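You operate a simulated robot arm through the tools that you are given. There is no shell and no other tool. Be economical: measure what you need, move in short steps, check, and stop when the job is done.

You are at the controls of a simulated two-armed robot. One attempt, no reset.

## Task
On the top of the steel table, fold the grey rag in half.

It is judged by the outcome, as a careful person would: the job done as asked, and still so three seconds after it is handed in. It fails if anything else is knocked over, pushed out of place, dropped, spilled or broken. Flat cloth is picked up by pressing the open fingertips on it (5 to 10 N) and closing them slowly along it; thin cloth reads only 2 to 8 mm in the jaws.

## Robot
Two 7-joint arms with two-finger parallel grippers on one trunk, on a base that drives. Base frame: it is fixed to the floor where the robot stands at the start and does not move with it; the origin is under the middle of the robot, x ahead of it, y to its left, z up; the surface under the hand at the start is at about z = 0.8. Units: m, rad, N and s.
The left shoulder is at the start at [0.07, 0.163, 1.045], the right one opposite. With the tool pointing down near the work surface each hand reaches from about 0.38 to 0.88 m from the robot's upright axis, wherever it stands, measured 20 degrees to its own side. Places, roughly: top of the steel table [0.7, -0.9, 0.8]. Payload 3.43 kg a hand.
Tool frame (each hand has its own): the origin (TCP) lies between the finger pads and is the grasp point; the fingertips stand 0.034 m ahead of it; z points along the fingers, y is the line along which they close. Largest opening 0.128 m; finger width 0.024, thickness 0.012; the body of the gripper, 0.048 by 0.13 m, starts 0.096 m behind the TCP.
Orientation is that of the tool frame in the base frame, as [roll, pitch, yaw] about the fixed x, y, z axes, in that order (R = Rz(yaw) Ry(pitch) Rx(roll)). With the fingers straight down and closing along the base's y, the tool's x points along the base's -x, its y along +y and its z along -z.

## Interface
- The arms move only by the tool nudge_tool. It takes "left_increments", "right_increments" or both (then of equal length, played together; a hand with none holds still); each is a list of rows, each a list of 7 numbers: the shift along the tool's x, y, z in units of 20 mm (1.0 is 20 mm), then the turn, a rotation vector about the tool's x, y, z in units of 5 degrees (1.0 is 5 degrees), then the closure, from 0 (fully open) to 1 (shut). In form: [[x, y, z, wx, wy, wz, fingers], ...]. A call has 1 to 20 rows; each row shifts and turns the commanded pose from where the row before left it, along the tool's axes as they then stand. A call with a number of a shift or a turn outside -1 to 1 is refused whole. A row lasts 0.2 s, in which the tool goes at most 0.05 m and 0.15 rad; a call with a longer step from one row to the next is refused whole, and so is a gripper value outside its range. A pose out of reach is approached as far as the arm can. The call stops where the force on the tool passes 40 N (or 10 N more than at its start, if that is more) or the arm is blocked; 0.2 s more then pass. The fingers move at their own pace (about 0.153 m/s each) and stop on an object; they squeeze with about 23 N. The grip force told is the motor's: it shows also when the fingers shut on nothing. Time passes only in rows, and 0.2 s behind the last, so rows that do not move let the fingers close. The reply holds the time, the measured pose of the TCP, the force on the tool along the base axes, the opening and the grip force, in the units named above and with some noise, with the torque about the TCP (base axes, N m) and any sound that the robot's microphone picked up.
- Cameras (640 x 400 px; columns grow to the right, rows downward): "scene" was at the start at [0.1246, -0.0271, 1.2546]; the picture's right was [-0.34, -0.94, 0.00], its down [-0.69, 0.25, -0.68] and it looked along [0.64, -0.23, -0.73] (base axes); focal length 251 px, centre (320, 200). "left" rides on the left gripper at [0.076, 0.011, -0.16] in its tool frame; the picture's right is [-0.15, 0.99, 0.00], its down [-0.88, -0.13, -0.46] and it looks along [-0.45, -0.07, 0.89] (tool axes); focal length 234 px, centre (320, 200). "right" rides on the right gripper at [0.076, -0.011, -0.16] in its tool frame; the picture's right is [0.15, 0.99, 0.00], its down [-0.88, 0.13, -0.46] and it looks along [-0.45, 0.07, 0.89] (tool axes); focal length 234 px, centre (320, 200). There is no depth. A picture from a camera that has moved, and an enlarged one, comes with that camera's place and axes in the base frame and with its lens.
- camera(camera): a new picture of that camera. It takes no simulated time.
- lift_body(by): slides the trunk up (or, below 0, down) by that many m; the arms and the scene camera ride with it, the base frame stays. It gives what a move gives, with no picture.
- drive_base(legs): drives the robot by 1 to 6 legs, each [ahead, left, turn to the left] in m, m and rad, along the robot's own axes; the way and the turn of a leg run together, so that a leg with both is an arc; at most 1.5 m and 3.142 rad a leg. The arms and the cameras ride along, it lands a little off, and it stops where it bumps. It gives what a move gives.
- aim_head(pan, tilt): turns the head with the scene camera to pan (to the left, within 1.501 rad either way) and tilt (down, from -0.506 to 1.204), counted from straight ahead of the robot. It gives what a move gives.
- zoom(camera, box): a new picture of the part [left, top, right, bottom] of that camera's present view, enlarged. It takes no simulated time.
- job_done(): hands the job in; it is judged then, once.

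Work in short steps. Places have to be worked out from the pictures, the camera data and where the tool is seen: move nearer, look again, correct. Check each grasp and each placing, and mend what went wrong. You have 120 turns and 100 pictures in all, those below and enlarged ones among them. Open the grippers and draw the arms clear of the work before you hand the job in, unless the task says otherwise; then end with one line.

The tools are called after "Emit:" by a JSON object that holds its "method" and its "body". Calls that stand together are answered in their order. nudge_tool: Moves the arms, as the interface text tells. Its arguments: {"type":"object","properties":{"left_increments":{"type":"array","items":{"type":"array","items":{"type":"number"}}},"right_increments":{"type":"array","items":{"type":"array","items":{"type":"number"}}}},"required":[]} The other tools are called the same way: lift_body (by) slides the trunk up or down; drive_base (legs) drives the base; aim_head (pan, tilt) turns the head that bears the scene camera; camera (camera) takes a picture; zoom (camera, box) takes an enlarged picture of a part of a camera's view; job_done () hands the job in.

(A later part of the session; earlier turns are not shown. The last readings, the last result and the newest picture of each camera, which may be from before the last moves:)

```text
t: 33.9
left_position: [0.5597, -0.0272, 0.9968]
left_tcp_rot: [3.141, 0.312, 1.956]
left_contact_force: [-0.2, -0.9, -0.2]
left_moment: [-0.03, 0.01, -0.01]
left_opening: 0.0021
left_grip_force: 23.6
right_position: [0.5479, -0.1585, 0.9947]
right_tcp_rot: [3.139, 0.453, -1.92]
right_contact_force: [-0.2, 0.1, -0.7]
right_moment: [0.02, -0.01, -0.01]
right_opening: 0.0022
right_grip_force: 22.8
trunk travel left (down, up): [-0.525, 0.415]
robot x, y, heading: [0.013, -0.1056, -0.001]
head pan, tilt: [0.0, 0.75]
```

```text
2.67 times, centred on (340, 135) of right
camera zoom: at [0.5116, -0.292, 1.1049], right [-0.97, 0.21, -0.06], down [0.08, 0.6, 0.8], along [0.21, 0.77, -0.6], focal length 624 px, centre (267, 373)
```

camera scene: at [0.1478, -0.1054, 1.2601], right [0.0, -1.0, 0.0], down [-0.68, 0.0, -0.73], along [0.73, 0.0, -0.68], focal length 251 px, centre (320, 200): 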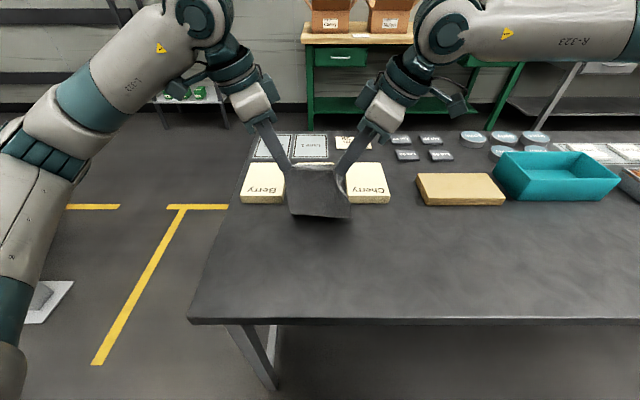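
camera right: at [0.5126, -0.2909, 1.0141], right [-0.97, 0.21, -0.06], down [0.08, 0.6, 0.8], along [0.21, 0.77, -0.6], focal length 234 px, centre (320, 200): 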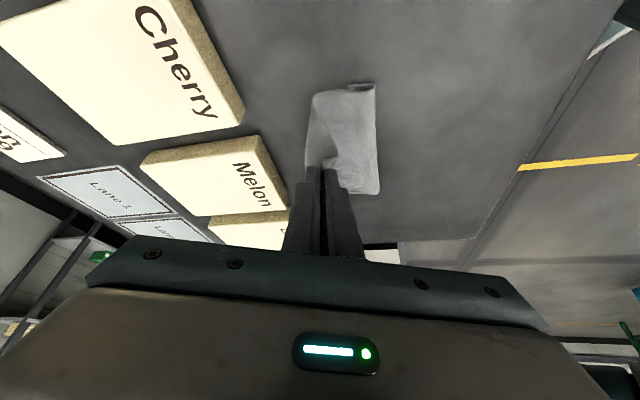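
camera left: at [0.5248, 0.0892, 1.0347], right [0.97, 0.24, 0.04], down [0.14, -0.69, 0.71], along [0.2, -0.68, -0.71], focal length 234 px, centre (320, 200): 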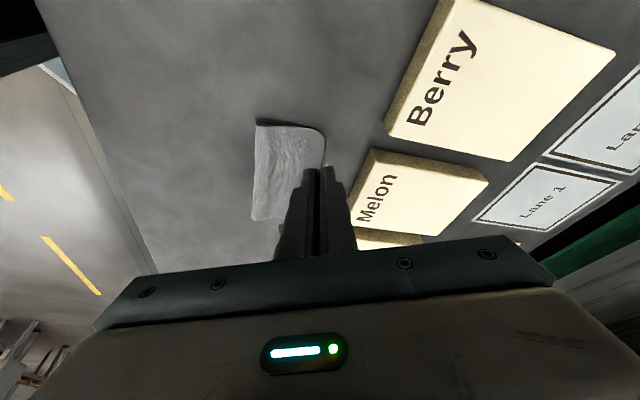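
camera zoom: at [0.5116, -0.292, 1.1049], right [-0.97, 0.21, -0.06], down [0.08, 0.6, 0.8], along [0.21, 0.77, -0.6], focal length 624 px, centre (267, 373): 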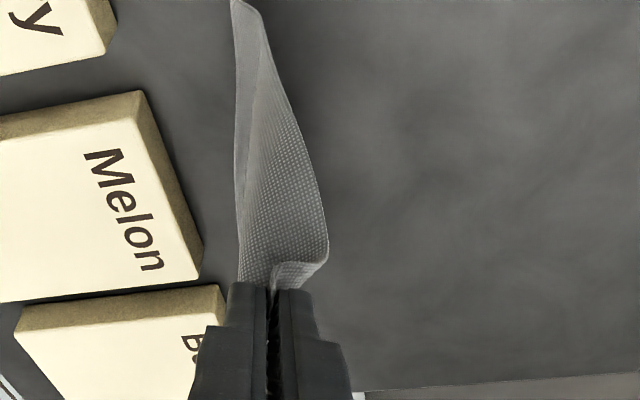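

Cloth hangs nearly straight with its bottom edge at about x≈0.58 on the table. Now lay it: move both hands 90 mm back and 60 mm down slowly.

Emit:
{"method": "nudge_tool", "body": {"left_increments": [[0.28, -0.463, 0.26, 0, 0, 0, 1], [0.28, -0.463, 0.26, 0, 0, 0, 1], [0.28, -0.463, 0.26, 0, 0, 0, 1], [0.28, -0.463, 0.26, 0, 0, 0, 1], [0.28, -0.463, 0.26, 0, 0, 0, 1], [0.28, -0.463, 0.26, 0, 0, 0, 1], [0.28, -0.463, 0.26, 0, 0, 0, 1], [0.28, -0.463, 0.26, 0, 0, 0, 1], [0.28, -0.463, 0.26, 0, 0, 0, 1]], "right_increments": [[0.3, 0.47, 0.226, 0, 0, 0, 1], [0.3, 0.47, 0.226, 0, 0, 0, 1], [0.3, 0.47, 0.226, 0, 0, 0, 1], [0.3, 0.47, 0.226, 0, 0, 0, 1], [0.3, 0.47, 0.226, 0, 0, 0, 1], [0.3, 0.47, 0.226, 0, 0, 0, 1], [0.3, 0.47, 0.226, 0, 0, 0, 1], [0.3, 0.47, 0.226, 0, 0, 0, 1], [0.3, 0.47, 0.226, 0, 0, 0, 1]]}}

Emit:
{"method": "zoom", "body": {"camera": "scene", "box": [260, 160, 380, 260]}}

Emit:
{"method": "zoom", "body": {"camera": "right", "box": [220, 30, 430, 210]}}

```text
t: 35.9
left_position: [0.4685, -0.0254, 0.936]
left_tcp_rot: [3.139, 0.313, 1.957]
left_contact_force: [-0.3, -0.9, 0.5]
left_moment: [-0.05, -0.04, -0.04]
left_opening: 0.002
left_grip_force: 23.1
right_position: [0.4558, -0.1569, 0.9368]
right_tcp_rot: [3.14, 0.453, -1.92]
right_contact_force: [-0.3, 1.3, 0.3]
right_moment: [0.02, -0.03, 0.0]
right_opening: 0.0021
right_grip_force: 23.2
trunk travel left (down, up): [-0.525, 0.415]
robot x, y, heading: [0.0163, -0.1035, -0.005]
head pan, tilt: [0.0, 0.75]
```

```text
4.00 times, centred on (320, 210) of scene
camera zoom: at [0.1478, -0.105, 1.2602], right [0.0, -1.0, 0.0], down [-0.68, 0.0, -0.73], along [0.73, 0.0, -0.68], focal length 1003 px, centre (320, 160)
```

zoom: 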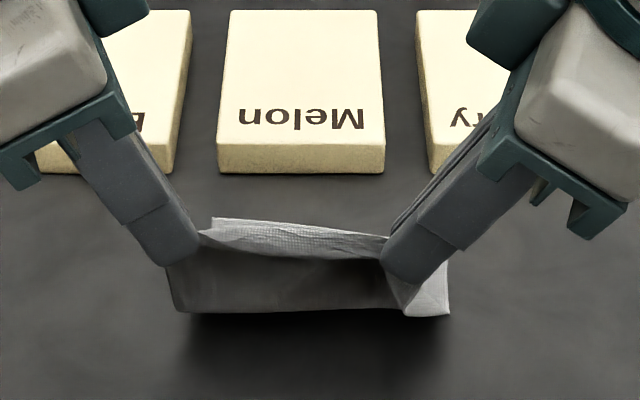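

```text
2.22 times, centred on (325, 120) of right
camera zoom: at [0.4197, -0.291, 1.046], right [-0.97, 0.21, -0.06], down [0.08, 0.6, 0.8], along [0.21, 0.77, -0.6], focal length 520 px, centre (309, 378)
```

zoom: 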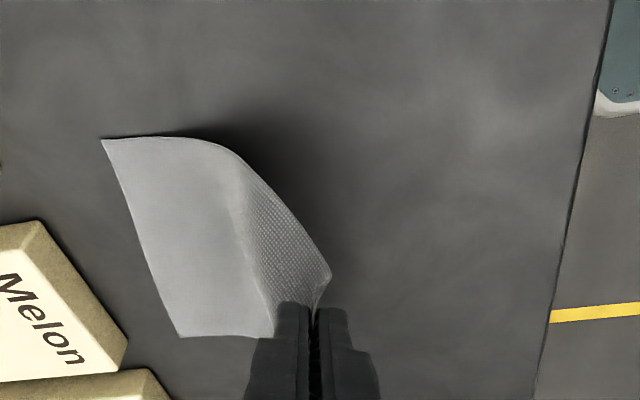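

Far edge lies on the table at x≈0.565–0.59, bend at ~0.50. Lay a bit more (40 mm back, 36 mm down) so half is on the table.

Emit:
{"method": "nudge_tool", "body": {"left_increments": [[0.317, -0.464, 0.371, 0, 0, 0, 1], [0.317, -0.464, 0.371, 0, 0, 0, 1], [0.317, -0.464, 0.371, 0, 0, 0, 1], [0.317, -0.464, 0.371, 0, 0, 0, 1]], "right_increments": [[0.35, 0.47, 0.33, 0, 0, 0, 1], [0.35, 0.47, 0.33, 0, 0, 0, 1], [0.35, 0.47, 0.33, 0, 0, 0, 1], [0.35, 0.47, 0.33, 0, 0, 0, 1]]}}

Emit:
{"method": "zoom", "body": {"camera": "right", "box": [190, 30, 430, 230]}}

Emit:
{"method": "zoom", "body": {"camera": "left", "box": [190, 30, 430, 230]}}

```text
t: 36.9
left_position: [0.4274, -0.026, 0.8999]
left_tcp_rot: [3.141, 0.314, 1.956]
left_contact_force: [0.9, -0.8, -0.2]
left_moment: [-0.07, -0.02, 0.0]
left_opening: 0.0022
left_grip_force: 22.7
right_position: [0.4184, -0.158, 0.8985]
right_tcp_rot: [3.139, 0.455, -1.919]
right_contact_force: [-0.3, 0.1, -0.1]
right_moment: [0.03, 0.01, 0.06]
right_opening: 0.0022
right_grip_force: 23.3
trunk travel left (down, up): [-0.525, 0.415]
robot x, y, heading: [0.0178, -0.106, 0.0]
head pan, tilt: [0.0, 0.75]
```

```text
2.00 times, centred on (310, 130) of right
camera zoom: at [0.3819, -0.2914, 1.0087], right [-0.97, 0.21, -0.06], down [0.08, 0.6, 0.8], along [0.21, 0.77, -0.6], focal length 468 px, centre (340, 340)
```

zoom: 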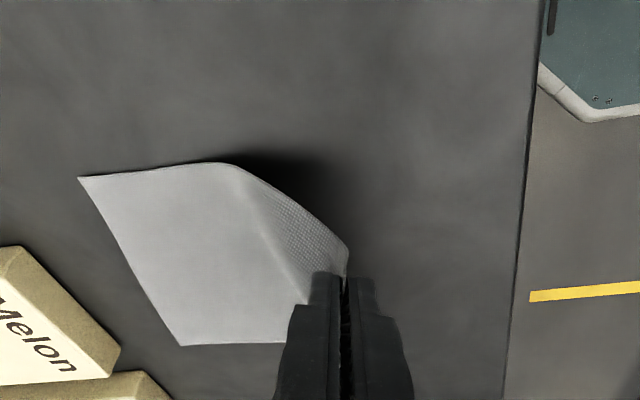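

```text
2.00 times, centred on (310, 130) of left
camera zoom: at [0.3928, 0.0894, 1.0298], right [0.97, 0.24, 0.04], down [0.14, -0.69, 0.71], along [0.2, -0.68, -0.71], focal length 468 px, centre (340, 340)
```

zoom: 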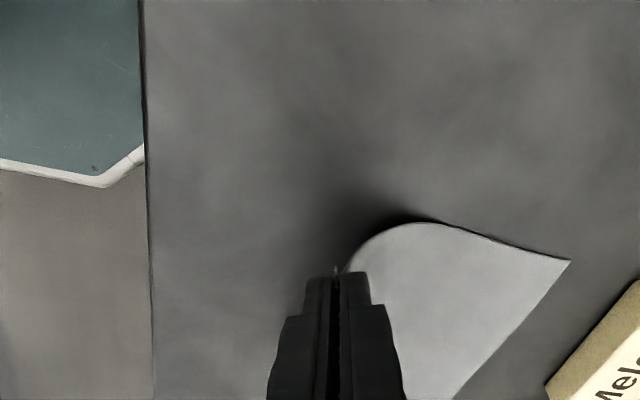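

Half (far edge 0.561–0.578, bend ≈0.47) now lies flat. Start the tight fold arc forward.

Emit:
{"method": "nudge_tool", "body": {"left_increments": [[-0.291, 0.556, -0.169, 0, 0, 0, 1], [-0.291, 0.556, -0.169, 0, 0, 0, 1], [-0.276, 0.556, -0.121, 0, 0, 0, 1], [-0.212, 0.51, 0.016, 0, 0, 0, 1], [-0.166, 0.51, 0.158, 0, 0, 0, 1], [-0.12, 0.51, 0.301, 0, 0, 0, 1], [-0.104, 0.51, 0.349, 0, 0, 0, 1], [-0.071, 0.464, 0.391, 0, 0, 0, 1]], "right_increments": [[-0.294, -0.564, -0.135, 0, 0, 0, 1], [-0.294, -0.564, -0.135, 0, 0, 0, 1], [-0.272, -0.564, -0.09, 0, 0, 0, 1], [-0.191, -0.517, 0.038, 0, 0, 0, 1], [-0.125, -0.517, 0.172, 0, 0, 0, 1], [-0.06, -0.517, 0.307, 0, 0, 0, 1], [-0.037, -0.517, 0.352, 0, 0, 0, 1], [0, -0.47, 0.39, 0, 0, 0, 1]]}}

Emit:
{"method": "zoom", "body": {"camera": "right", "box": [190, 30, 430, 230]}}

Emit:
{"method": "zoom", "body": {"camera": "left", "box": [190, 30, 430, 230]}}

```text
t: 38.7
left_position: [0.5182, -0.0285, 0.8942]
left_tcp_rot: [3.141, 0.314, 1.957]
left_contact_force: [1.0, -1.4, -0.4]
left_moment: [0.0, 0.02, 0.0]
left_opening: 0.0018
left_grip_force: 23.0
right_position: [0.5082, -0.1554, 0.8912]
right_tcp_rot: [3.139, 0.452, -1.92]
right_contact_force: [-0.2, -0.8, -0.4]
right_moment: [0.05, 0.0, -0.01]
right_opening: 0.0021
right_grip_force: 22.8
trunk travel left (down, up): [-0.525, 0.415]
robot x, y, heading: [0.0124, -0.1095, 0.002]
head pan, tilt: [0.0, 0.75]
```

```text
2.00 times, centred on (310, 130) of right
camera zoom: at [0.4725, -0.2896, 1.0016], right [-0.97, 0.21, -0.06], down [0.08, 0.6, 0.8], along [0.21, 0.77, -0.6], focal length 468 px, centre (340, 340)
```

zoom: 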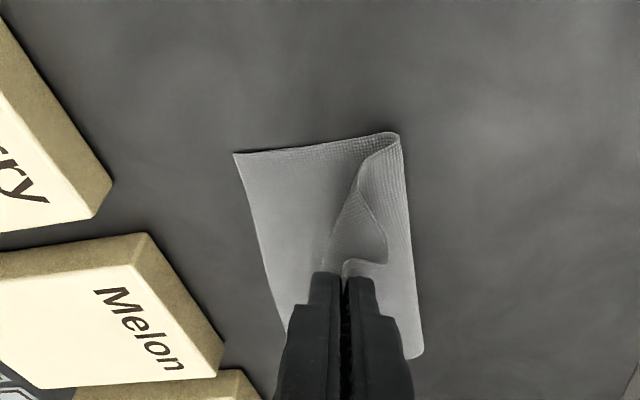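

```text
2.00 times, centred on (310, 130) of left
camera zoom: at [0.4834, 0.0877, 1.0236], right [0.97, 0.24, 0.04], down [0.14, -0.69, 0.71], along [0.2, -0.68, -0.71], focal length 468 px, centre (340, 340)
```

zoom: 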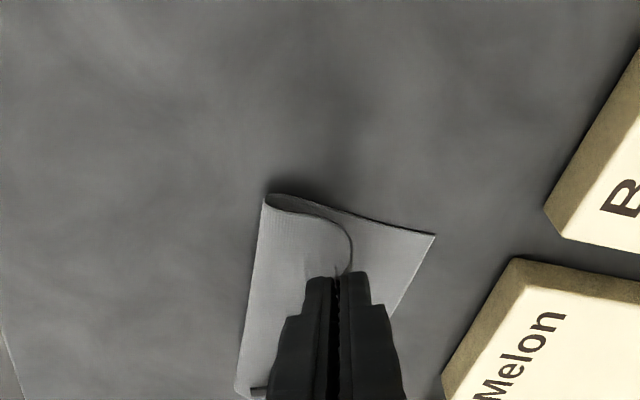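

Folding nicely: bottom layer flat with far edge at 0.561/0.578, fold at ~0.485. Now bring the held edge forward-down onto the far edge.

Emit:
{"method": "nudge_tool", "body": {"left_increments": [[-0.03, 0.417, 0.456, 0, 0, 0, 1], [-0.03, 0.417, 0.456, 0, 0, 0, 1], [-0.03, 0.417, 0.456, 0, 0, 0, 1], [-0.03, 0.417, 0.456, 0, 0, 0, 1], [-0.03, 0.417, 0.456, 0, 0, 0, 1], [-0.03, 0.417, 0.456, 0, 0, 0, 1]], "right_increments": [[0.048, -0.39, 0.422, 0, 0, 0, 1], [0.048, -0.39, 0.422, 0, 0, 0, 1], [0.048, -0.39, 0.422, 0, 0, 0, 1], [0.048, -0.39, 0.422, 0, 0, 0, 1], [0.048, -0.39, 0.422, 0, 0, 0, 1], [0.048, -0.39, 0.422, 0, 0, 0, 1]]}}

Emit:
{"method": "zoom", "body": {"camera": "right", "box": [190, 30, 430, 230]}}

Emit:
{"method": "zoom", "body": {"camera": "left", "box": [190, 30, 430, 230]}}

Emit:
{"method": "zoom", "body": {"camera": "scene", "box": [260, 160, 380, 260]}}

```text
t: 40.1
left_position: [0.5721, -0.028, 0.8443]
left_tcp_rot: [-3.141, 0.316, 1.957]
left_contact_force: [-0.1, 0.0, -0.4]
left_moment: [0.01, -0.01, -0.06]
left_opening: 0.002
left_grip_force: 24.0
right_position: [0.5591, -0.1573, 0.8459]
right_tcp_rot: [3.139, 0.455, -1.923]
right_contact_force: [-1.1, 0.0, 0.2]
right_moment: [0.04, 0.03, 0.01]
right_opening: 0.0021
right_grip_force: 23.4
trunk travel left (down, up): [-0.525, 0.415]
robot x, y, heading: [0.0202, -0.1066, -0.002]
head pan, tilt: [0.0, 0.75]
```

```text
2.00 times, centred on (310, 130) of right
camera zoom: at [0.5218, -0.2907, 0.9558], right [-0.97, 0.21, -0.06], down [0.08, 0.6, 0.8], along [0.21, 0.77, -0.6], focal length 468 px, centre (340, 340)
```

zoom: 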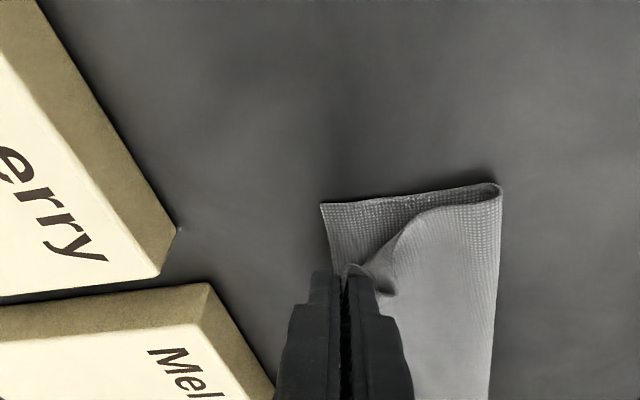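

```text
2.00 times, centred on (310, 130) of left
camera zoom: at [0.5373, 0.0877, 0.9726], right [0.97, 0.24, 0.04], down [0.14, -0.69, 0.71], along [0.2, -0.68, -0.71], focal length 468 px, centre (340, 340)
```

zoom: 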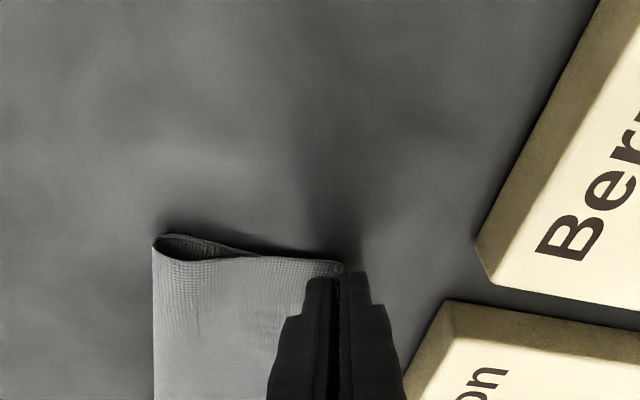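

```text
4.00 times, centred on (320, 210) of scene
camera zoom: at [0.1488, -0.1054, 1.2601], right [0.0, -1.0, 0.0], down [-0.68, 0.0, -0.73], along [0.73, 0.0, -0.68], focal length 1003 px, centre (320, 160)
```

zoom: 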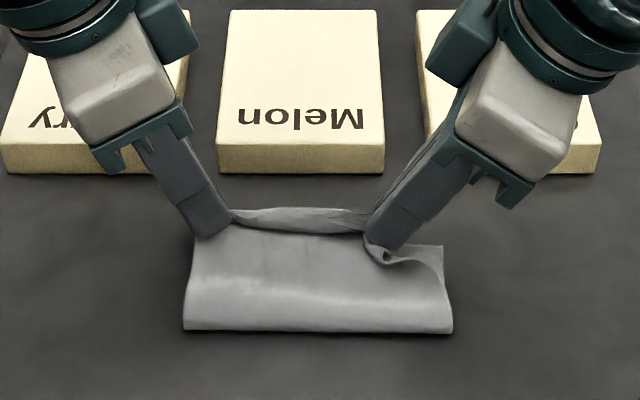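

The edge is above the far edge. Lower a few mm and release gently.

Emit:
{"method": "nudge_tool", "body": {"left_increments": [[0.06, 0, 0.19, 0, 0, 0, 1], [0, 0, 0, 0, 0, 0, 0.95], [0, 0, 0, 0, 0, 0, 0.9], [0, 0, 0, 0, 0, 0, 0.85], [0, 0, 0, 0, 0, 0, 0.85]], "right_increments": [[0.088, 0, 0.18, 0, 0, 0, 1], [0, 0, 0, 0, 0, 0, 0.95], [0, 0, 0, 0, 0, 0, 0.9], [0, 0, 0, 0, 0, 0, 0.85], [0, 0, 0, 0, 0, 0, 0.85]]}}

Emit:
{"method": "zoom", "body": {"camera": "scene", "box": [260, 160, 380, 260]}}

```text
t: 41.3
left_position: [0.5721, -0.0285, 0.8398]
left_tcp_rot: [3.14, 0.314, 1.957]
left_contact_force: [0.1, -0.2, -0.2]
left_moment: [0.03, 0.01, 0.0]
left_opening: 0.0189
left_grip_force: 0.0
right_position: [0.5573, -0.1575, 0.8423]
right_tcp_rot: [-3.141, 0.454, -1.919]
right_contact_force: [1.0, -0.3, -0.2]
right_moment: [-0.01, -0.03, 0.01]
right_opening: 0.0194
right_grip_force: 0.0
trunk travel left (down, up): [-0.525, 0.415]
robot x, y, heading: [0.0151, -0.1018, -0.001]
head pan, tilt: [0.0, 0.75]
```

```text
4.00 times, centred on (320, 210) of scene
camera zoom: at [0.1481, -0.1053, 1.2601], right [0.0, -1.0, 0.0], down [-0.68, 0.0, -0.73], along [0.73, 0.0, -0.68], focal length 1003 px, centre (320, 160)
```

zoom: 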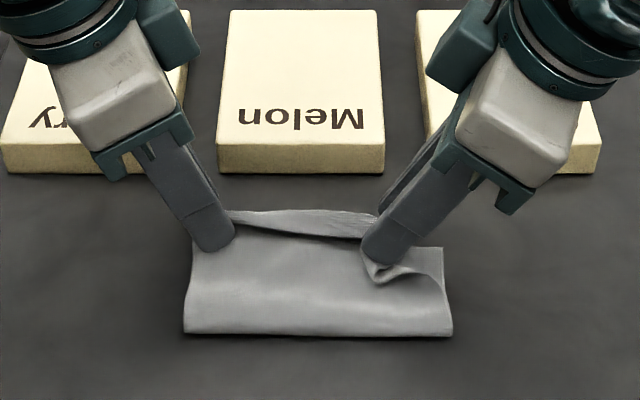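

Release complete; open a bit more and raise both hands straight up.

Emit:
{"method": "nudge_tool", "body": {"left_increments": [[0, 0, 0, 0, 0, 0, 0.78], [-0.154, 0, -0.475, 0, 0, 0, 0.74], [-0.154, 0, -0.475, 0, 0, 0, 0.74], [-0.3, 0, -0.93, 0, 0, 0, 0.74], [-0.3, 0, -0.93, 0, 0, 0, 0.74], [-0.3, 0, -0.93, 0, 0, 0, 0.74]], "right_increments": [[0, 0, 0, 0, 0, 0, 0.78], [-0.22, 0, -0.45, 0, 0, 0, 0.74], [-0.22, 0, -0.45, 0, 0, 0, 0.74], [-0.43, 0, -0.88, 0, 0, 0, 0.74], [-0.43, 0, -0.88, 0, 0, 0, 0.74], [-0.43, 0, -0.88, 0, 0, 0, 0.74]]}}

Emit:
{"method": "zoom", "body": {"camera": "scene", "box": [260, 160, 380, 260]}}

Emit:
{"method": "zoom", "body": {"camera": "right", "box": [190, 0, 430, 200]}}

Emit:
{"method": "zoom", "body": {"camera": "left", "box": [190, 0, 430, 200]}}

```text
t: 42.7
left_position: [0.5699, -0.0262, 0.9192]
left_tcp_rot: [3.141, 0.312, 1.957]
left_contact_force: [-0.4, 0.0, 0.7]
left_moment: [-0.04, 0.01, -0.01]
left_opening: 0.0331
left_grip_force: 0.1
right_position: [0.5575, -0.158, 0.9229]
right_tcp_rot: [3.139, 0.455, -1.919]
right_contact_force: [0.3, -0.1, -0.4]
right_moment: [0.02, 0.0, -0.02]
right_opening: 0.0333
right_grip_force: 0.1
trunk travel left (down, up): [-0.525, 0.415]
robot x, y, heading: [0.0161, -0.1063, -0.001]
head pan, tilt: [0.0, 0.75]
```

```text
4.00 times, centred on (320, 210) of scene
camera zoom: at [0.1479, -0.1061, 1.2601], right [0.0, -1.0, 0.0], down [-0.68, 0.0, -0.73], along [0.73, 0.0, -0.68], focal length 1003 px, centre (320, 160)
```

zoom: 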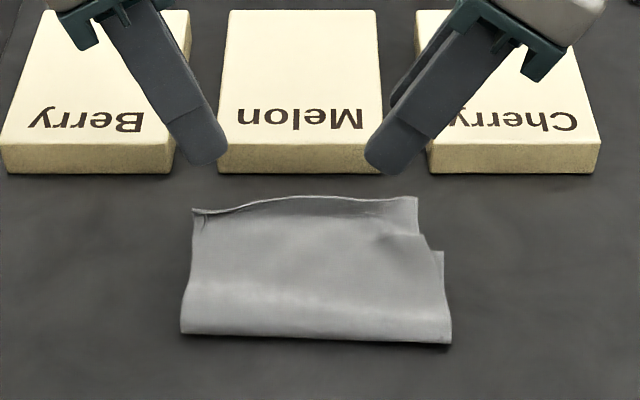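

```text
2.00 times, centred on (310, 100) of right
camera zoom: at [0.521, -0.2929, 1.032], right [-0.97, 0.21, -0.06], down [0.08, 0.6, 0.8], along [0.21, 0.77, -0.6], focal length 468 px, centre (340, 400)
```

zoom: 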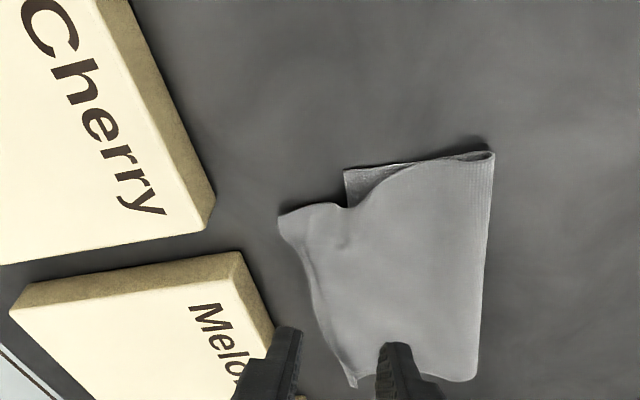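

```text
2.00 times, centred on (310, 100) of left
camera zoom: at [0.5349, 0.0885, 1.0483], right [0.97, 0.24, 0.05], down [0.14, -0.7, 0.7], along [0.2, -0.68, -0.71], focal length 468 px, centre (340, 400)
```

zoom: 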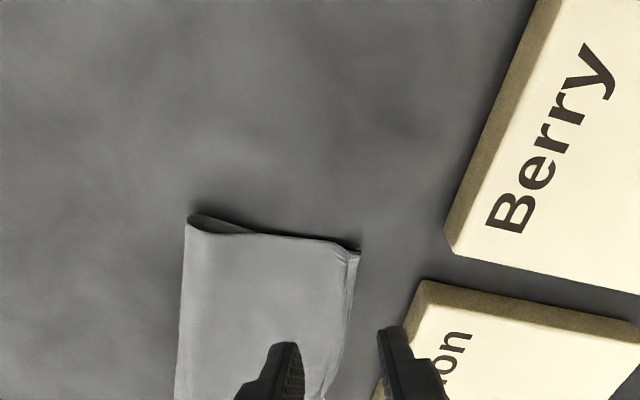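

Folded, but the top layer overhangs the far edge ~37 mm at the right (left ~10 mm). I'll move the left hand clear, straighten the right hand's tilt, and re-take the top-right corner to shift it back.

Emit:
{"method": "nudge_tool", "body": {"left_increments": [[0.75, 0.375, -0.68, 0, 0, 0, 0.74], [0.75, 0.375, -0.68, 0, 0, 0, 0.74], [0.75, 0.375, -0.68, 0, 0, 0, 0.74], [0.75, 0.375, -0.68, 0, 0, 0, 0.74], [0.75, 0.375, -0.68, 0, 0, 0, 0.74], [0.75, 0.375, -0.68, 0, 0, 0, 0.74]], "right_increments": [[0, 0, 0, 0, 1, 0, 0.76], [0, 0, 0, 0, 1, 0, 0.76], [0, 0, 0, 0, 1, 0, 0.76], [0.1, -0.42, 0.55, 0, 0, 0, 0.76], [0.1, -0.42, 0.55, 0, 0, 0, 0.76], [0.1, -0.42, 0.55, 0, 0, 0, 0.76]]}}

Emit:
{"method": "zoom", "body": {"camera": "scene", "box": [260, 160, 380, 260]}}

```text
t: 44.1
left_position: [0.5693, 0.0229, 0.9408]
left_tcp_rot: [-3.14, 0.315, 1.956]
left_contact_force: [0.7, 0.4, 0.1]
left_moment: [0.0, 0.02, -0.02]
left_opening: 0.0331
left_grip_force: 0.0
left hand out of reach, approached as far as the arm can: row 3, 4, 5, 6
right_position: [0.557, -0.1915, 0.9221]
right_tcp_rot: [-3.138, 0.193, -1.926]
right_contact_force: [0.3, -0.3, -0.5]
right_moment: [0.03, 0.04, 0.0]
right_opening: 0.0308
right_grip_force: 0.1
right hand out of reach, approached as far as the arm can: row 2, 3, 4, 5, 6
trunk travel left (down, up): [-0.525, 0.415]
robot x, y, heading: [0.0146, -0.1066, 0.001]
head pan, tilt: [0.0, 0.75]
```

```text
4.00 times, centred on (320, 210) of scene
camera zoom: at [0.1484, -0.1054, 1.2601], right [0.0, -1.0, 0.0], down [-0.68, 0.0, -0.73], along [0.73, 0.0, -0.68], focal length 1003 px, centre (320, 160)
```

zoom: 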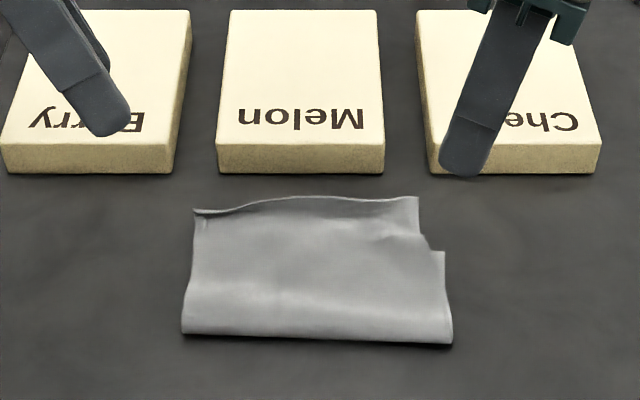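

Right needs less yaw out here; −135° also closes diagonally across that corner, which suits. Left goes back and up out of the way.

Emit:
{"method": "nudge_tool", "body": {"left_increments": [[0.036, -0.66, -0.76, 0, 0, 0, 0.74], [0.036, -0.66, -0.76, 0, 0, 0, 0.74], [0.036, -0.66, -0.76, 0, 0, 0, 0.74], [0.036, -0.66, -0.76, 0, 0, 0, 0.74], [0.036, -0.66, -0.76, 0, 0, 0, 0.74], [0.036, -0.66, -0.76, 0, 0, 0, 0.74], [0.036, -0.66, -0.76, 0, 0, 0, 0.74]], "right_increments": [[0, 0, 0, 0.192, 0, 0.981, 0.76], [0, 0, 0, 0.192, 0, 0.981, 0.76], [0, 0, 0, 0.192, 0, 0.981, 0.76], [0, 0, 0, 0.192, 0, 0.981, 0.76], [0, 0, 0, 0.192, 0, 0.981, 0.76], [0, 0, 0, 0, 0, 0, 0.76], [0, 0, 0, 0, 0, 0, 0.76]]}}

```text
t: 45.7
left_position: [0.4714, 0.0272, 1.0427]
left_tcp_rot: [3.141, 0.316, 1.957]
left_contact_force: [0.2, 0.0, 0.0]
left_moment: [0.01, 0.0, 0.01]
left_opening: 0.033
left_grip_force: 0.1
right_position: [0.5535, -0.197, 0.9231]
right_tcp_rot: [3.139, 0.196, -2.359]
right_contact_force: [0.5, 0.3, 1.2]
right_moment: [-0.02, 0.02, 0.03]
right_opening: 0.031
right_grip_force: 0.1
right hand out of reach, approached as far as the arm can: row 5
trunk travel left (down, up): [-0.525, 0.415]
robot x, y, heading: [0.0207, -0.1057, -0.002]
head pan, tilt: [0.0, 0.75]
```

Emit:
{"method": "nudge_tool", "body": {"right_increments": [[-0.324, 0, 0.71, 0, 0, 0, 0.76], [-0.324, 0, 0.71, 0, 0, 0, 0.76], [-0.324, 0, 0.71, 0, 0, 0, 0.76], [-0.324, 0, 0.71, 0, 0, 0, 0.76], [-0.324, 0, 0.71, 0, 0, 0, 0.76]]}}

Emit:
{"method": "zoom", "body": {"camera": "scene", "box": [260, 160, 380, 260]}}

```text
t: 46.9
left_position: [0.4722, 0.0264, 1.0427]
left_tcp_rot: [3.141, 0.315, 1.956]
left_contact_force: [-0.2, 0.2, -0.2]
left_moment: [0.03, 0.01, 0.02]
left_opening: 0.0334
left_grip_force: 0.0
right_position: [0.5731, -0.2084, 0.8787]
right_tcp_rot: [3.141, 0.194, -2.358]
right_contact_force: [0.3, 0.4, 0.8]
right_moment: [-0.03, 0.0, -0.01]
right_opening: 0.0307
right_grip_force: 0.0
right hand out of reach, approached as far as the arm can: row 1, 2, 3, 4, 5
trunk travel left (down, up): [-0.525, 0.415]
robot x, y, heading: [0.0178, -0.1059, -0.006]
head pan, tilt: [0.0, 0.75]
```

```text
4.00 times, centred on (320, 210) of scene
camera zoom: at [0.1482, -0.1053, 1.2601], right [0.0, -1.0, 0.0], down [-0.68, 0.0, -0.73], along [0.73, 0.0, -0.68], focal length 1003 px, centre (320, 160)
```

zoom: 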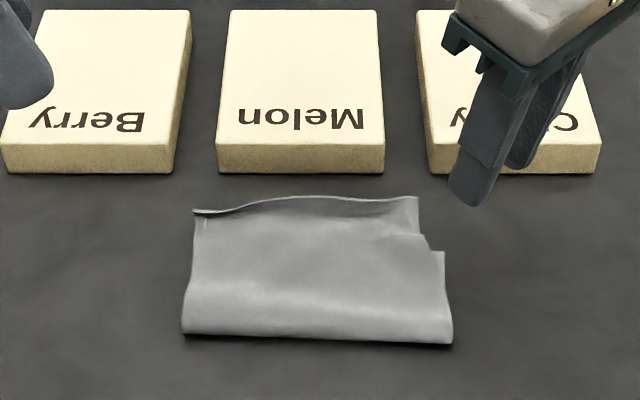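

The left arm's proximity still limits the right. I'll un-tilt/un-yaw the left and move it well to the left.

Emit:
{"method": "nudge_tool", "body": {"left_increments": [[0, 0, 0, 0, 0.9, 0, 0.5], [0, 0, 0, 0, 0.9, 0, 0.5], [0, 0, 0, 0, 0.9, 0, 0.5], [0, 0, 0, 0, 0.9, 0, 0.5], [0, 0, 0, 0, 0, -1, 0.5], [0, 0, 0, 0, 0, -1, 0.5], [0, 0, 0, 0, 0, -1, 0.5], [0, 0, 0, 0, 0, -1, 0.5], [0, 0, 0, 0, 0, -1, 0.5], [0, 0, 0, 0, 0, -1, 0.5], [0, 0, 0, 0, 0, -1, 0.5], [0, 0, 0, 0, 0, -1, 0.5], [0, 0, 0, 0, 0, -1, 0.5], [0, 0, 0, 0, 0, -1, 0.5], [0, 0, 0, 0, 0, -1, 0.5], [0, 0, 0, 0, 0, -1, 0.5], [0, 0, 0, 0, 0, -1, 0.5]]}}

Emit:
{"method": "nudge_tool", "body": {"left_increments": [[0, 1, 0, 0, 0, 0, 0.5], [0, 1, 0, 0, 0, 0, 0.5], [0, 1, 0, 0, 0, 0, 0.5], [0, 1, 0, 0, 0, 0, 0.5], [0, 1, 0, 0, 0, 0, 0.5], [0, 1, 0, 0, 0, 0, 0.5], [0, 1, 0, 0, 0, 0, 0.5], [0, 1, 0, 0, 0, 0, 0.5]]}}

```text
t: 50.5
left_position: [0.4697, 0.0255, 1.0407]
left_tcp_rot: [-3.141, 0.0, 3.093]
left_contact_force: [0.2, -0.3, 0.6]
left_moment: [0.03, -0.03, -0.04]
left_opening: 0.064
left_grip_force: 0.2
right_position: [0.5753, -0.209, 0.879]
right_tcp_rot: [3.14, 0.195, -2.355]
right_contact_force: [1.2, -0.9, -0.9]
right_moment: [-0.04, -0.01, -0.02]
right_opening: 0.0309
right_grip_force: 0.0
trunk travel left (down, up): [-0.525, 0.415]
robot x, y, heading: [0.0143, -0.106, -0.002]
head pan, tilt: [0.0, 0.75]
```

```text
t: 52.3
left_position: [0.4794, 0.1851, 1.0409]
left_tcp_rot: [3.141, 0.0, 3.09]
left_contact_force: [0.1, 0.4, 0.6]
left_moment: [0.0, -0.01, -0.03]
left_opening: 0.064
left_grip_force: 0.0
right_position: [0.574, -0.2092, 0.8793]
right_tcp_rot: [-3.141, 0.195, -2.354]
right_contact_force: [-1.0, 0.1, -0.5]
right_moment: [0.01, 0.0, -0.01]
right_opening: 0.0307
right_grip_force: 0.0
trunk travel left (down, up): [-0.525, 0.415]
robot x, y, heading: [0.0159, -0.103, 0.002]
head pan, tilt: [0.0, 0.75]
```

Now the right hand over the overhanging top-right corner.

Emit:
{"method": "nudge_tool", "body": {"right_increments": [[-0.585, 0.377, 0.43, 0, 0, 0, 0.76], [-0.585, 0.377, 0.43, 0, 0, 0, 0.76], [-0.585, 0.377, 0.43, 0, 0, 0, 0.76]]}}

Emit:
{"method": "zoom", "body": {"camera": "scene", "box": [290, 165, 370, 235]}}

Emit:
{"method": "zoom", "body": {"camera": "right", "box": [190, 30, 430, 230]}}

```text
t: 53.1
left_position: [0.4797, 0.1859, 1.0403]
left_tcp_rot: [3.14, 0.001, 3.091]
left_contact_force: [-0.8, -0.1, -0.6]
left_moment: [0.0, 0.03, 0.0]
left_opening: 0.0638
left_grip_force: 0.1
right_position: [0.5735, -0.2089, 0.8777]
right_tcp_rot: [3.14, 0.194, -2.356]
right_contact_force: [-0.4, 0.0, -0.6]
right_moment: [-0.02, 0.03, -0.03]
right_opening: 0.0308
right_grip_force: 0.2
right hand out of reach, approached as far as the arm can: row 1, 2, 3
trunk travel left (down, up): [-0.525, 0.415]
robot x, y, heading: [0.0196, -0.1077, -0.001]
head pan, tilt: [0.0, 0.75]
```

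```text
5.71 times, centred on (330, 200) of scene
camera zoom: at [0.148, -0.1052, 1.2601], right [0.0, -1.0, 0.0], down [-0.68, 0.0, -0.73], along [0.73, 0.0, -0.68], focal length 1432 px, centre (263, 200)
```

zoom: 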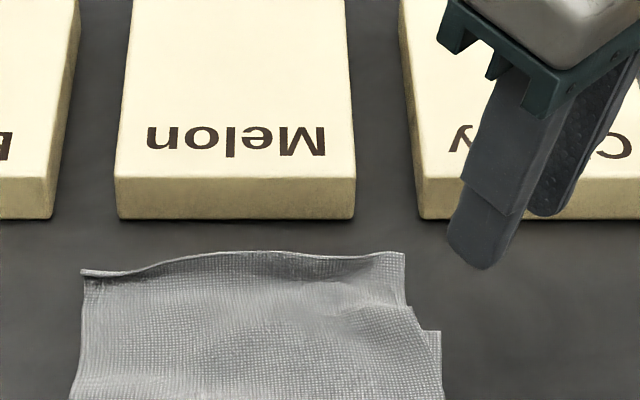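

```text
2.00 times, centred on (310, 130) of right
camera zoom: at [0.5069, -0.292, 1.0197], right [-0.8, 0.6, -0.03], down [0.46, 0.64, 0.62], along [0.39, 0.48, -0.79], focal length 468 px, centre (340, 340)
```

zoom: 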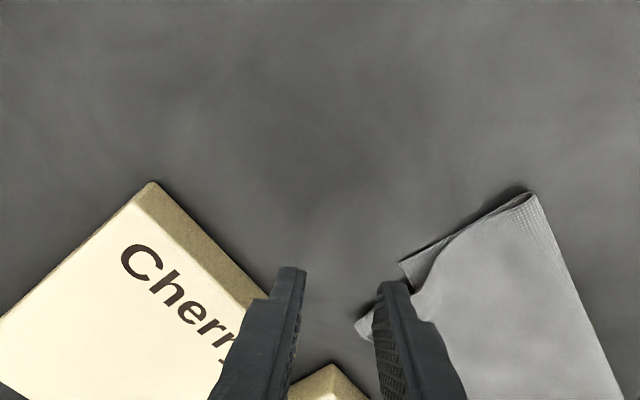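

That's a wrist limit in this part of the workspace. I'll lift the right hand and shift the base 0.12 m to the right so the corner is more inboard for the right arm.

Emit:
{"method": "nudge_tool", "body": {"right_increments": [[-0.19, 0, -0.97, 0, 0, 0, 0.76], [-0.19, 0, -0.97, 0, 0, 0, 0.76], [-0.19, 0, -0.97, 0, 0, 0, 0.76]]}}

Emit:
{"method": "drive_base", "body": {"legs": [[0, -0.12, 0]]}}

```text
t: 53.9
left_position: [0.4785, 0.1855, 1.0401]
left_tcp_rot: [-3.14, 0.0, 3.091]
left_contact_force: [0.2, 0.0, 0.3]
left_moment: [0.02, 0.01, -0.02]
left_opening: 0.064
left_grip_force: 0.1
right_position: [0.5716, -0.2079, 0.9396]
right_tcp_rot: [3.141, 0.192, -2.357]
right_contact_force: [0.7, -0.3, -0.3]
right_moment: [-0.01, 0.0, 0.0]
right_opening: 0.0307
right_grip_force: 0.0
trunk travel left (down, up): [-0.525, 0.415]
robot x, y, heading: [0.0172, -0.1061, 0.002]
head pan, tilt: [0.0, 0.75]
```

```text
t: 55.1
left_position: [0.48, 0.067, 1.0407]
left_tcp_rot: [-3.141, -0.001, 3.091]
left_contact_force: [1.1, -0.8, -0.1]
left_moment: [0.0, 0.02, 0.03]
left_opening: 0.0639
left_grip_force: 0.1
right_position: [0.5751, -0.3265, 0.9386]
right_tcp_rot: [3.141, 0.193, -2.356]
right_contact_force: [0.3, 1.2, 0.4]
right_moment: [0.01, 0.03, -0.02]
right_opening: 0.0307
right_grip_force: 0.0
trunk travel left (down, up): [-0.525, 0.415]
robot x, y, heading: [0.0157, -0.2229, -0.0]
head pan, tilt: [0.0, 0.75]
```

Emit:
{"method": "nudge_tool", "body": {"right_increments": [[-0.75, 0.665, 0.149, 0, 0, 0, 0.76], [-0.75, 0.665, 0.149, 0, 0, 0, 0.76], [-0.75, 0.665, 0.149, 0, 0, 0, 0.76], [-0.75, 0.665, 0.149, 0, 0, 0, 0.76], [-0.75, 0.665, 0.149, 0, 0, 0, 0.76], [-0.75, 0.665, 0.149, 0, 0, 0, 0.76], [-0.75, 0.665, 0.149, 0, 0, 0, 0.76], [-0.75, 0.665, 0.149, 0, 0, 0, 0.76]]}}

Emit:
{"method": "zoom", "body": {"camera": "right", "box": [190, 30, 430, 230]}}

```text
t: 56.9
left_position: [0.4796, 0.0676, 1.0418]
left_tcp_rot: [3.141, 0.0, 3.091]
left_contact_force: [-0.6, 0.3, 0.0]
left_moment: [0.02, 0.01, 0.0]
left_opening: 0.0638
left_grip_force: 0.0
right_position: [0.5728, -0.3255, 0.9405]
right_tcp_rot: [-3.141, 0.191, -2.357]
right_contact_force: [-0.2, 0.1, -0.1]
right_moment: [0.01, -0.05, 0.0]
right_opening: 0.0307
right_grip_force: 0.1
right hand out of reach, approached as far as the arm can: row 1, 2, 3, 4, 5, 6, 7, 8
trunk travel left (down, up): [-0.525, 0.415]
robot x, y, heading: [0.0144, -0.2249, 0.002]
head pan, tilt: [0.0, 0.75]
```

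```text
2.00 times, centred on (310, 130) of right
camera zoom: at [0.5068, -0.4082, 1.0811], right [-0.8, 0.6, -0.03], down [0.46, 0.64, 0.62], along [0.39, 0.48, -0.79], focal length 468 px, centre (340, 340)
```

zoom: 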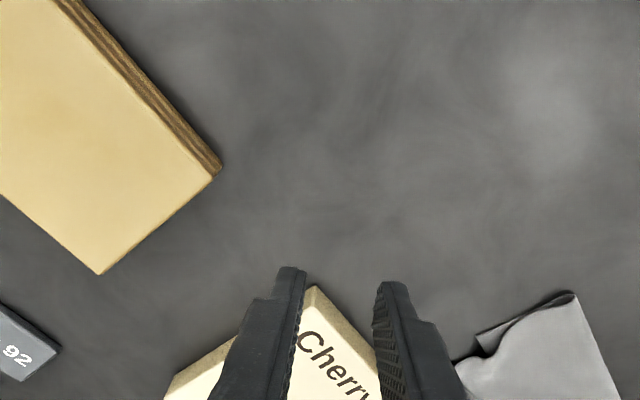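

Emit:
{"method": "aim_head", "body": {"pan": 0.0, "tilt": 0.5}}

Emit:
{"method": "camera", "body": {"camera": "scene"}}

```text
t: 57.7
left_position: [0.4798, 0.0666, 1.0416]
left_tcp_rot: [3.141, 0.0, 3.091]
left_contact_force: [0.3, 0.0, -0.1]
left_moment: [0.0, -0.03, 0.01]
left_opening: 0.0637
left_grip_force: 0.0
right_position: [0.5731, -0.3267, 0.9391]
right_tcp_rot: [-3.141, 0.193, -2.357]
right_contact_force: [-0.3, 0.5, 0.5]
right_moment: [0.01, 0.01, 0.03]
right_opening: 0.0306
right_grip_force: 0.0
trunk travel left (down, up): [-0.525, 0.415]
robot x, y, heading: [0.0178, -0.2245, -0.001]
head pan, tilt: [0.0, 0.499]
```

```text
57 pictures are left
camera scene: at [0.1562, -0.2233, 1.282], right [0.0, -1.0, 0.0], down [-0.48, 0.0, -0.88], along [0.88, 0.0, -0.48], focal length 251 px, centre (320, 200)
```

scene: 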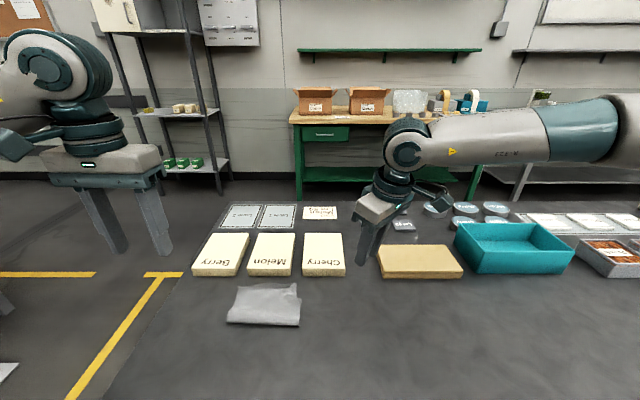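

The forearm is horizontal, so the wrist flex limit blocks inward motion. Raising the trunk 0.15 m should relieve it (forearm then slopes down).

Emit:
{"method": "lift_body", "body": {"by": 0.15}}

Emit:
{"method": "nudge_tool", "body": {"right_increments": [[0.19, 0, 0.97, 0, 0, 0, 0.76], [0.19, 0, 0.97, 0, 0, 0, 0.76], [0.19, 0, 0.97, 0, 0, 0, 0.76], [0.19, 0, 0.97, 0, 0, 0, 0.76], [0.19, 0, 0.97, 0, 0, 0, 0.76], [0.19, 0, 0.97, 0, 0, 0, 0.76], [0.19, 0, 0.97, 0, 0, 0, 0.76], [-0.75, 0.665, 0.149, 0, 0, 0, 0.76], [-0.75, 0.665, 0.149, 0, 0, 0, 0.76], [-0.75, 0.665, 0.149, 0, 0, 0, 0.76], [-0.75, 0.665, 0.149, 0, 0, 0, 0.76], [-0.75, 0.665, 0.149, 0, 0, 0, 0.76], [-0.75, 0.665, 0.149, 0, 0, 0, 0.76], [-0.75, 0.665, 0.149, 0, 0, 0, 0.76]]}}

```text
t: 59.5
left_position: [0.48, 0.0679, 1.1915]
left_tcp_rot: [3.14, 0.001, 3.09]
left_contact_force: [0.0, 0.3, 0.6]
left_moment: [0.0, 0.01, 0.02]
left_opening: 0.064
left_grip_force: 0.0
right_position: [0.5726, -0.3256, 1.0888]
right_tcp_rot: [3.141, 0.193, -2.357]
right_contact_force: [1.2, 0.4, -0.3]
right_moment: [0.01, -0.02, 0.0]
right_opening: 0.0306
right_grip_force: 0.1
trunk travel left (down, up): [-0.675, 0.265]
robot x, y, heading: [0.0145, -0.2208, -0.006]
head pan, tilt: [0.0, 0.499]
```

```text
t: 62.5
left_position: [0.4791, 0.0671, 1.1915]
left_tcp_rot: [-3.141, 0.0, 3.093]
left_contact_force: [-0.2, 0.7, -0.2]
left_moment: [-0.02, 0.0, 0.0]
left_opening: 0.064
left_grip_force: 0.0
right_position: [0.5512, -0.332, 0.9859]
right_tcp_rot: [3.141, 0.193, -2.356]
right_contact_force: [0.9, -0.5, -0.5]
right_moment: [-0.01, -0.01, -0.01]
right_opening: 0.0305
right_grip_force: 0.0
right hand out of reach, approached as far as the arm can: row 4, 5, 6, 7, 8, 9, 10, 11, 12, 13, 14
trunk travel left (down, up): [-0.675, 0.265]
robot x, y, heading: [0.0162, -0.2207, 0.001]
head pan, tilt: [0.0, 0.499]
```

Not flex then — likely the last wrist joint. Rotate the right yaw back toward neutral by 35° and retry moving inward.

Emit:
{"method": "nudge_tool", "body": {"right_increments": [[0, 0, 0, 0.192, 0, 0.981, 0.76], [0, 0, 0, 0.192, 0, 0.981, 0.76], [0, 0, 0, 0.192, 0, 0.981, 0.76], [0, 0, 0, 0.192, 0, 0.981, 0.76], [0, 0, 0, 0.192, 0, 0.981, 0.76], [0, 0, 0, 0.192, 0, 0.981, 0.76], [0, 0, 0, 0.192, 0, 0.981, 0.76]]}}

Emit:
{"method": "nudge_tool", "body": {"right_increments": [[0, 1, 0, 0, 0, 0, 0.76], [0, 1, 0, 0, 0, 0, 0.76], [0, 1, 0, 0, 0, 0, 0.76], [0, 1, 0, 0, 0, 0, 0.76]]}}

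Emit:
{"method": "camera", "body": {"camera": "scene"}}

```text
t: 64.0
left_position: [0.4802, 0.0669, 1.1918]
left_tcp_rot: [3.141, -0.001, 3.09]
left_contact_force: [-0.4, 0.0, -1.0]
left_moment: [0.04, -0.01, -0.01]
left_opening: 0.064
left_grip_force: 0.1
right_position: [0.5454, -0.3514, 0.9934]
right_tcp_rot: [3.14, 0.192, -2.968]
right_contact_force: [0.5, 0.3, 0.9]
right_moment: [0.03, -0.02, 0.02]
right_opening: 0.0306
right_grip_force: 0.1
right hand out of reach, approached as far as the arm can: row 2, 4, 5, 6, 7
trunk travel left (down, up): [-0.675, 0.265]
robot x, y, heading: [0.018, -0.2186, -0.004]
head pan, tilt: [0.0, 0.499]
```

```text
t: 65.0
left_position: [0.4792, 0.0671, 1.1917]
left_tcp_rot: [3.14, 0.0, 3.091]
left_contact_force: [0.5, -0.2, -0.4]
left_moment: [-0.02, -0.01, 0.0]
left_opening: 0.0642
left_grip_force: 0.2
right_position: [0.5268, -0.3419, 1.0103]
right_tcp_rot: [3.141, 0.193, -2.968]
right_contact_force: [0.3, -0.1, -0.7]
right_moment: [0.01, -0.02, 0.04]
right_opening: 0.0306
right_grip_force: 0.1
right hand out of reach, approached as far as the arm can: row 1, 2, 3, 4
trunk travel left (down, up): [-0.675, 0.265]
robot x, y, heading: [0.0127, -0.2254, 0.001]
head pan, tilt: [0.0, 0.499]
```

```text
56 pictures are left
camera scene: at [0.1562, -0.2234, 1.4321], right [0.0, -1.0, 0.0], down [-0.48, 0.0, -0.88], along [0.88, 0.0, -0.48], focal length 251 px, centre (320, 200)
```

scene: 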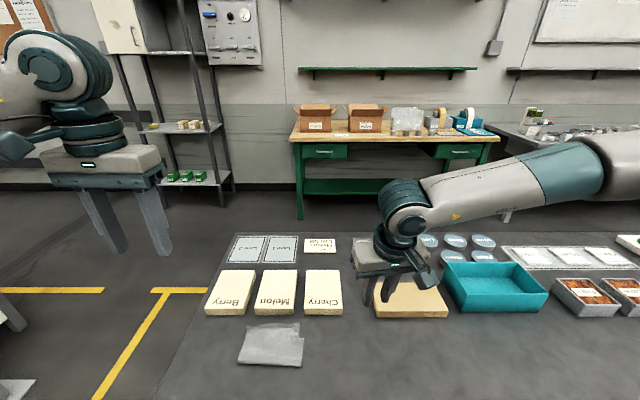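

The right arm's elbow has drifted into an awkward posture. I'll retract it clear and use the left arm (normal posture, well placed) for the corner. First retract the right hand back and up.

Emit:
{"method": "nudge_tool", "body": {"right_increments": [[0.3, 0, -1, 0, 0.7, 0, 0.76], [0.3, 0, -1, 0, 0.7, 0, 0.76], [0.5, 0, -1, 0, 0.8, 0, 0.76], [1, -0.3, -0.5, 0, 0, 0.3, 0.76], [1, -0.3, -0.5, 0, 0, 0.3, 0.76], [1, -0.3, 0, 0, 0, 0.3, 0.76], [1, -0.3, 0, 0, 0, 0.3, 0.76], [1, -0.3, 0, 0, 0, 0.3, 0.76], [1, -0.3, 0, 0, 0, 0.3, 0.76]]}}

```text
t: 67.0
left_position: [0.4786, 0.0672, 1.1921]
left_tcp_rot: [3.141, 0.003, 3.092]
left_contact_force: [0.3, 0.5, -0.1]
left_moment: [0.01, -0.04, -0.01]
left_opening: 0.064
left_grip_force: 0.1
right_position: [0.3835, -0.3965, 1.0872]
right_tcp_rot: [3.141, 0.002, -3.126]
right_contact_force: [0.5, -0.1, 0.6]
right_moment: [-0.03, -0.02, -0.02]
right_opening: 0.0308
right_grip_force: 0.0
trunk travel left (down, up): [-0.675, 0.265]
robot x, y, heading: [0.0186, -0.225, 0.006]
head pan, tilt: [0.0, 0.499]
```

Emit:
{"method": "lift_body", "body": {"by": -0.15}}

Emit:
{"method": "aim_head", "body": {"pan": 0.1, "tilt": 0.75}}

Emit:
{"method": "nudge_tool", "body": {"left_increments": [[0, 0, 0, 0, 0, -1, 0.76], [0, 0, 0, 0, 0, -1, 0.76], [0, 0, 0, 0, 0, -1, 0.76], [0, 0, 0, 0, 0, -1, 0.76], [0, 0, 0, 0, 0, -1, 0.76], [0, 0, 0, 0, 0, -1, 0.76], [0, 0, 0, 0, 0, -1, 0.76], [0, 0, 0, 0, 0, -1, 0.76], [0, 0, 0, 0, 0, -1, 0.76]]}}

Emit:
{"method": "zoom", "body": {"camera": "scene", "box": [220, 130, 380, 250]}}

```text
t: 68.8
left_position: [0.4787, 0.0672, 1.0415]
left_tcp_rot: [3.14, 0.0, 3.091]
left_contact_force: [0.2, 0.3, 0.6]
left_moment: [0.04, 0.0, 0.01]
left_opening: 0.064
left_grip_force: 0.0
right_position: [0.384, -0.3964, 0.9372]
right_tcp_rot: [-3.141, 0.0, -3.124]
right_contact_force: [-0.6, 0.0, 0.3]
right_moment: [-0.02, 0.02, 0.01]
right_opening: 0.0307
right_grip_force: 0.0
trunk travel left (down, up): [-0.525, 0.415]
robot x, y, heading: [0.0124, -0.2182, 0.001]
head pan, tilt: [0.0, 0.499]
```

```text
t: 69.6
left_position: [0.4789, 0.0676, 1.0399]
left_tcp_rot: [-3.141, 0.001, 3.092]
left_contact_force: [0.0, 0.2, -0.6]
left_moment: [-0.03, 0.01, -0.01]
left_opening: 0.0641
left_grip_force: 0.0
right_position: [0.3839, -0.3966, 0.9365]
right_tcp_rot: [-3.141, 0.001, -3.124]
right_contact_force: [0.1, -0.1, 0.1]
right_moment: [-0.01, 0.01, 0.0]
right_opening: 0.0307
right_grip_force: 0.0
trunk travel left (down, up): [-0.525, 0.415]
robot x, y, heading: [0.0174, -0.2242, -0.001]
head pan, tilt: [0.099, 0.75]
```

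```text
t: 71.6
left_position: [0.4794, 0.0688, 1.0397]
left_tcp_rot: [-3.14, 0.001, -2.405]
left_contact_force: [0.2, -0.3, 0.4]
left_moment: [0.0, 0.0, 0.02]
left_opening: 0.0309
left_grip_force: 0.0
right_position: [0.3844, -0.3955, 0.9366]
right_tcp_rot: [3.141, 0.0, -3.124]
right_contact_force: [0.1, 0.4, 0.4]
right_moment: [-0.01, 0.0, 0.01]
right_opening: 0.0308
right_grip_force: 0.1
trunk travel left (down, up): [-0.525, 0.415]
robot x, y, heading: [0.0156, -0.2262, -0.003]
head pan, tilt: [0.099, 0.75]
```

```text
3.33 times, centred on (300, 190) of scene
camera zoom: at [0.1476, -0.2151, 1.2601], right [0.1, -0.99, 0.0], down [-0.68, -0.07, -0.73], along [0.73, 0.07, -0.68], focal length 836 px, centre (387, 233)
```

zoom: 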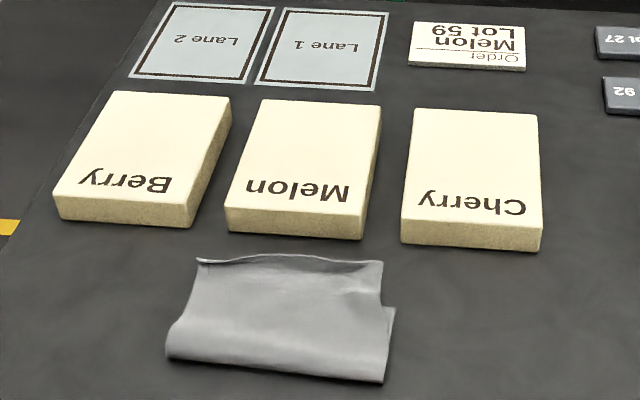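

Left turns inward freely. The top-right corner is at about (0.597,−0.167). Move the left hand above it.

Emit:
{"method": "nudge_tool", "body": {"left_increments": [[0.25, -0.876, 0.4, 0, 0, 0, 0.76], [0.25, -0.876, 0.4, 0, 0, 0, 0.76], [0.25, -0.876, 0.4, 0, 0, 0, 0.76], [0.25, -0.876, 0.4, 0, 0, 0, 0.76], [0.25, -0.876, 0.4, 0, 0, 0, 0.76], [0.25, -0.876, 0.4, 0, 0, 0, 0.76], [0.25, -0.876, 0.4, 0, 0, 0, 0.76], [0.25, -0.876, 0.4, 0, 0, 0, 0.76], [0.25, -0.876, 0.4, 0, 0, 0, 0.76], [0.25, -0.876, 0.4, 0, 0, 0, 0.76], [0.25, -0.876, 0.6, 0, 0, 0, 0.76], [0.25, -0.876, 0.6, 0, 0, 0, 0.76], [0.25, -0.876, 0.6, 0, 0, 0, 0.76], [0.25, -0.876, 0.6, 0, 0, 0, 0.76]]}}

Emit:
{"method": "zoom", "body": {"camera": "scene", "box": [260, 160, 340, 230]}}

Emit:
{"method": "zoom", "body": {"camera": "left", "box": [190, 30, 430, 230]}}

```text
t: 74.6
left_position: [0.592, -0.1631, 0.9136]
left_tcp_rot: [-3.141, -0.001, -2.407]
left_contact_force: [0.6, 0.1, 0.7]
left_moment: [-0.01, 0.03, -0.01]
left_opening: 0.0307
left_grip_force: 0.0
right_position: [0.3847, -0.3977, 0.9371]
right_tcp_rot: [3.141, 0.0, -3.123]
right_contact_force: [0.0, 0.1, -0.8]
right_moment: [0.05, -0.01, 0.01]
right_opening: 0.0308
right_grip_force: 0.0
trunk travel left (down, up): [-0.525, 0.415]
robot x, y, heading: [0.0194, -0.2259, -0.002]
head pan, tilt: [0.099, 0.75]
```

```text
5.71 times, centred on (300, 195) of scene
camera zoom: at [0.1481, -0.2157, 1.2601], right [0.1, -0.99, 0.0], down [-0.68, -0.07, -0.73], along [0.73, 0.07, -0.68], focal length 1432 px, centre (434, 229)
```

zoom: 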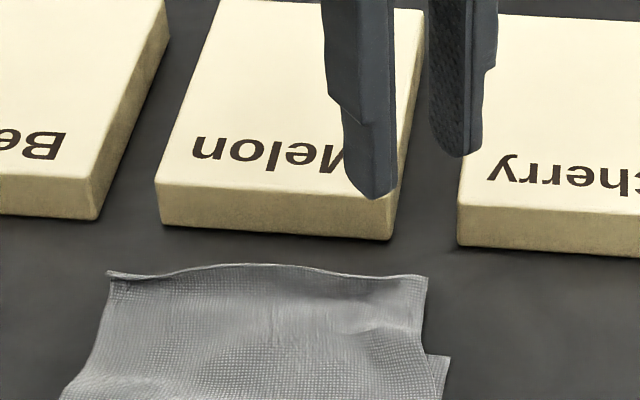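

```text
2.00 times, centred on (310, 130) of left
camera zoom: at [0.5274, -0.2057, 1.0732], right [-0.55, 0.83, 0.0], down [0.74, 0.49, 0.46], along [0.38, 0.25, -0.89], focal length 468 px, centre (340, 340)
```

zoom: 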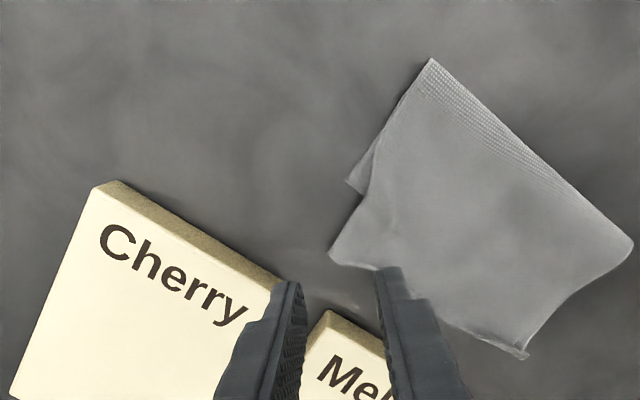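

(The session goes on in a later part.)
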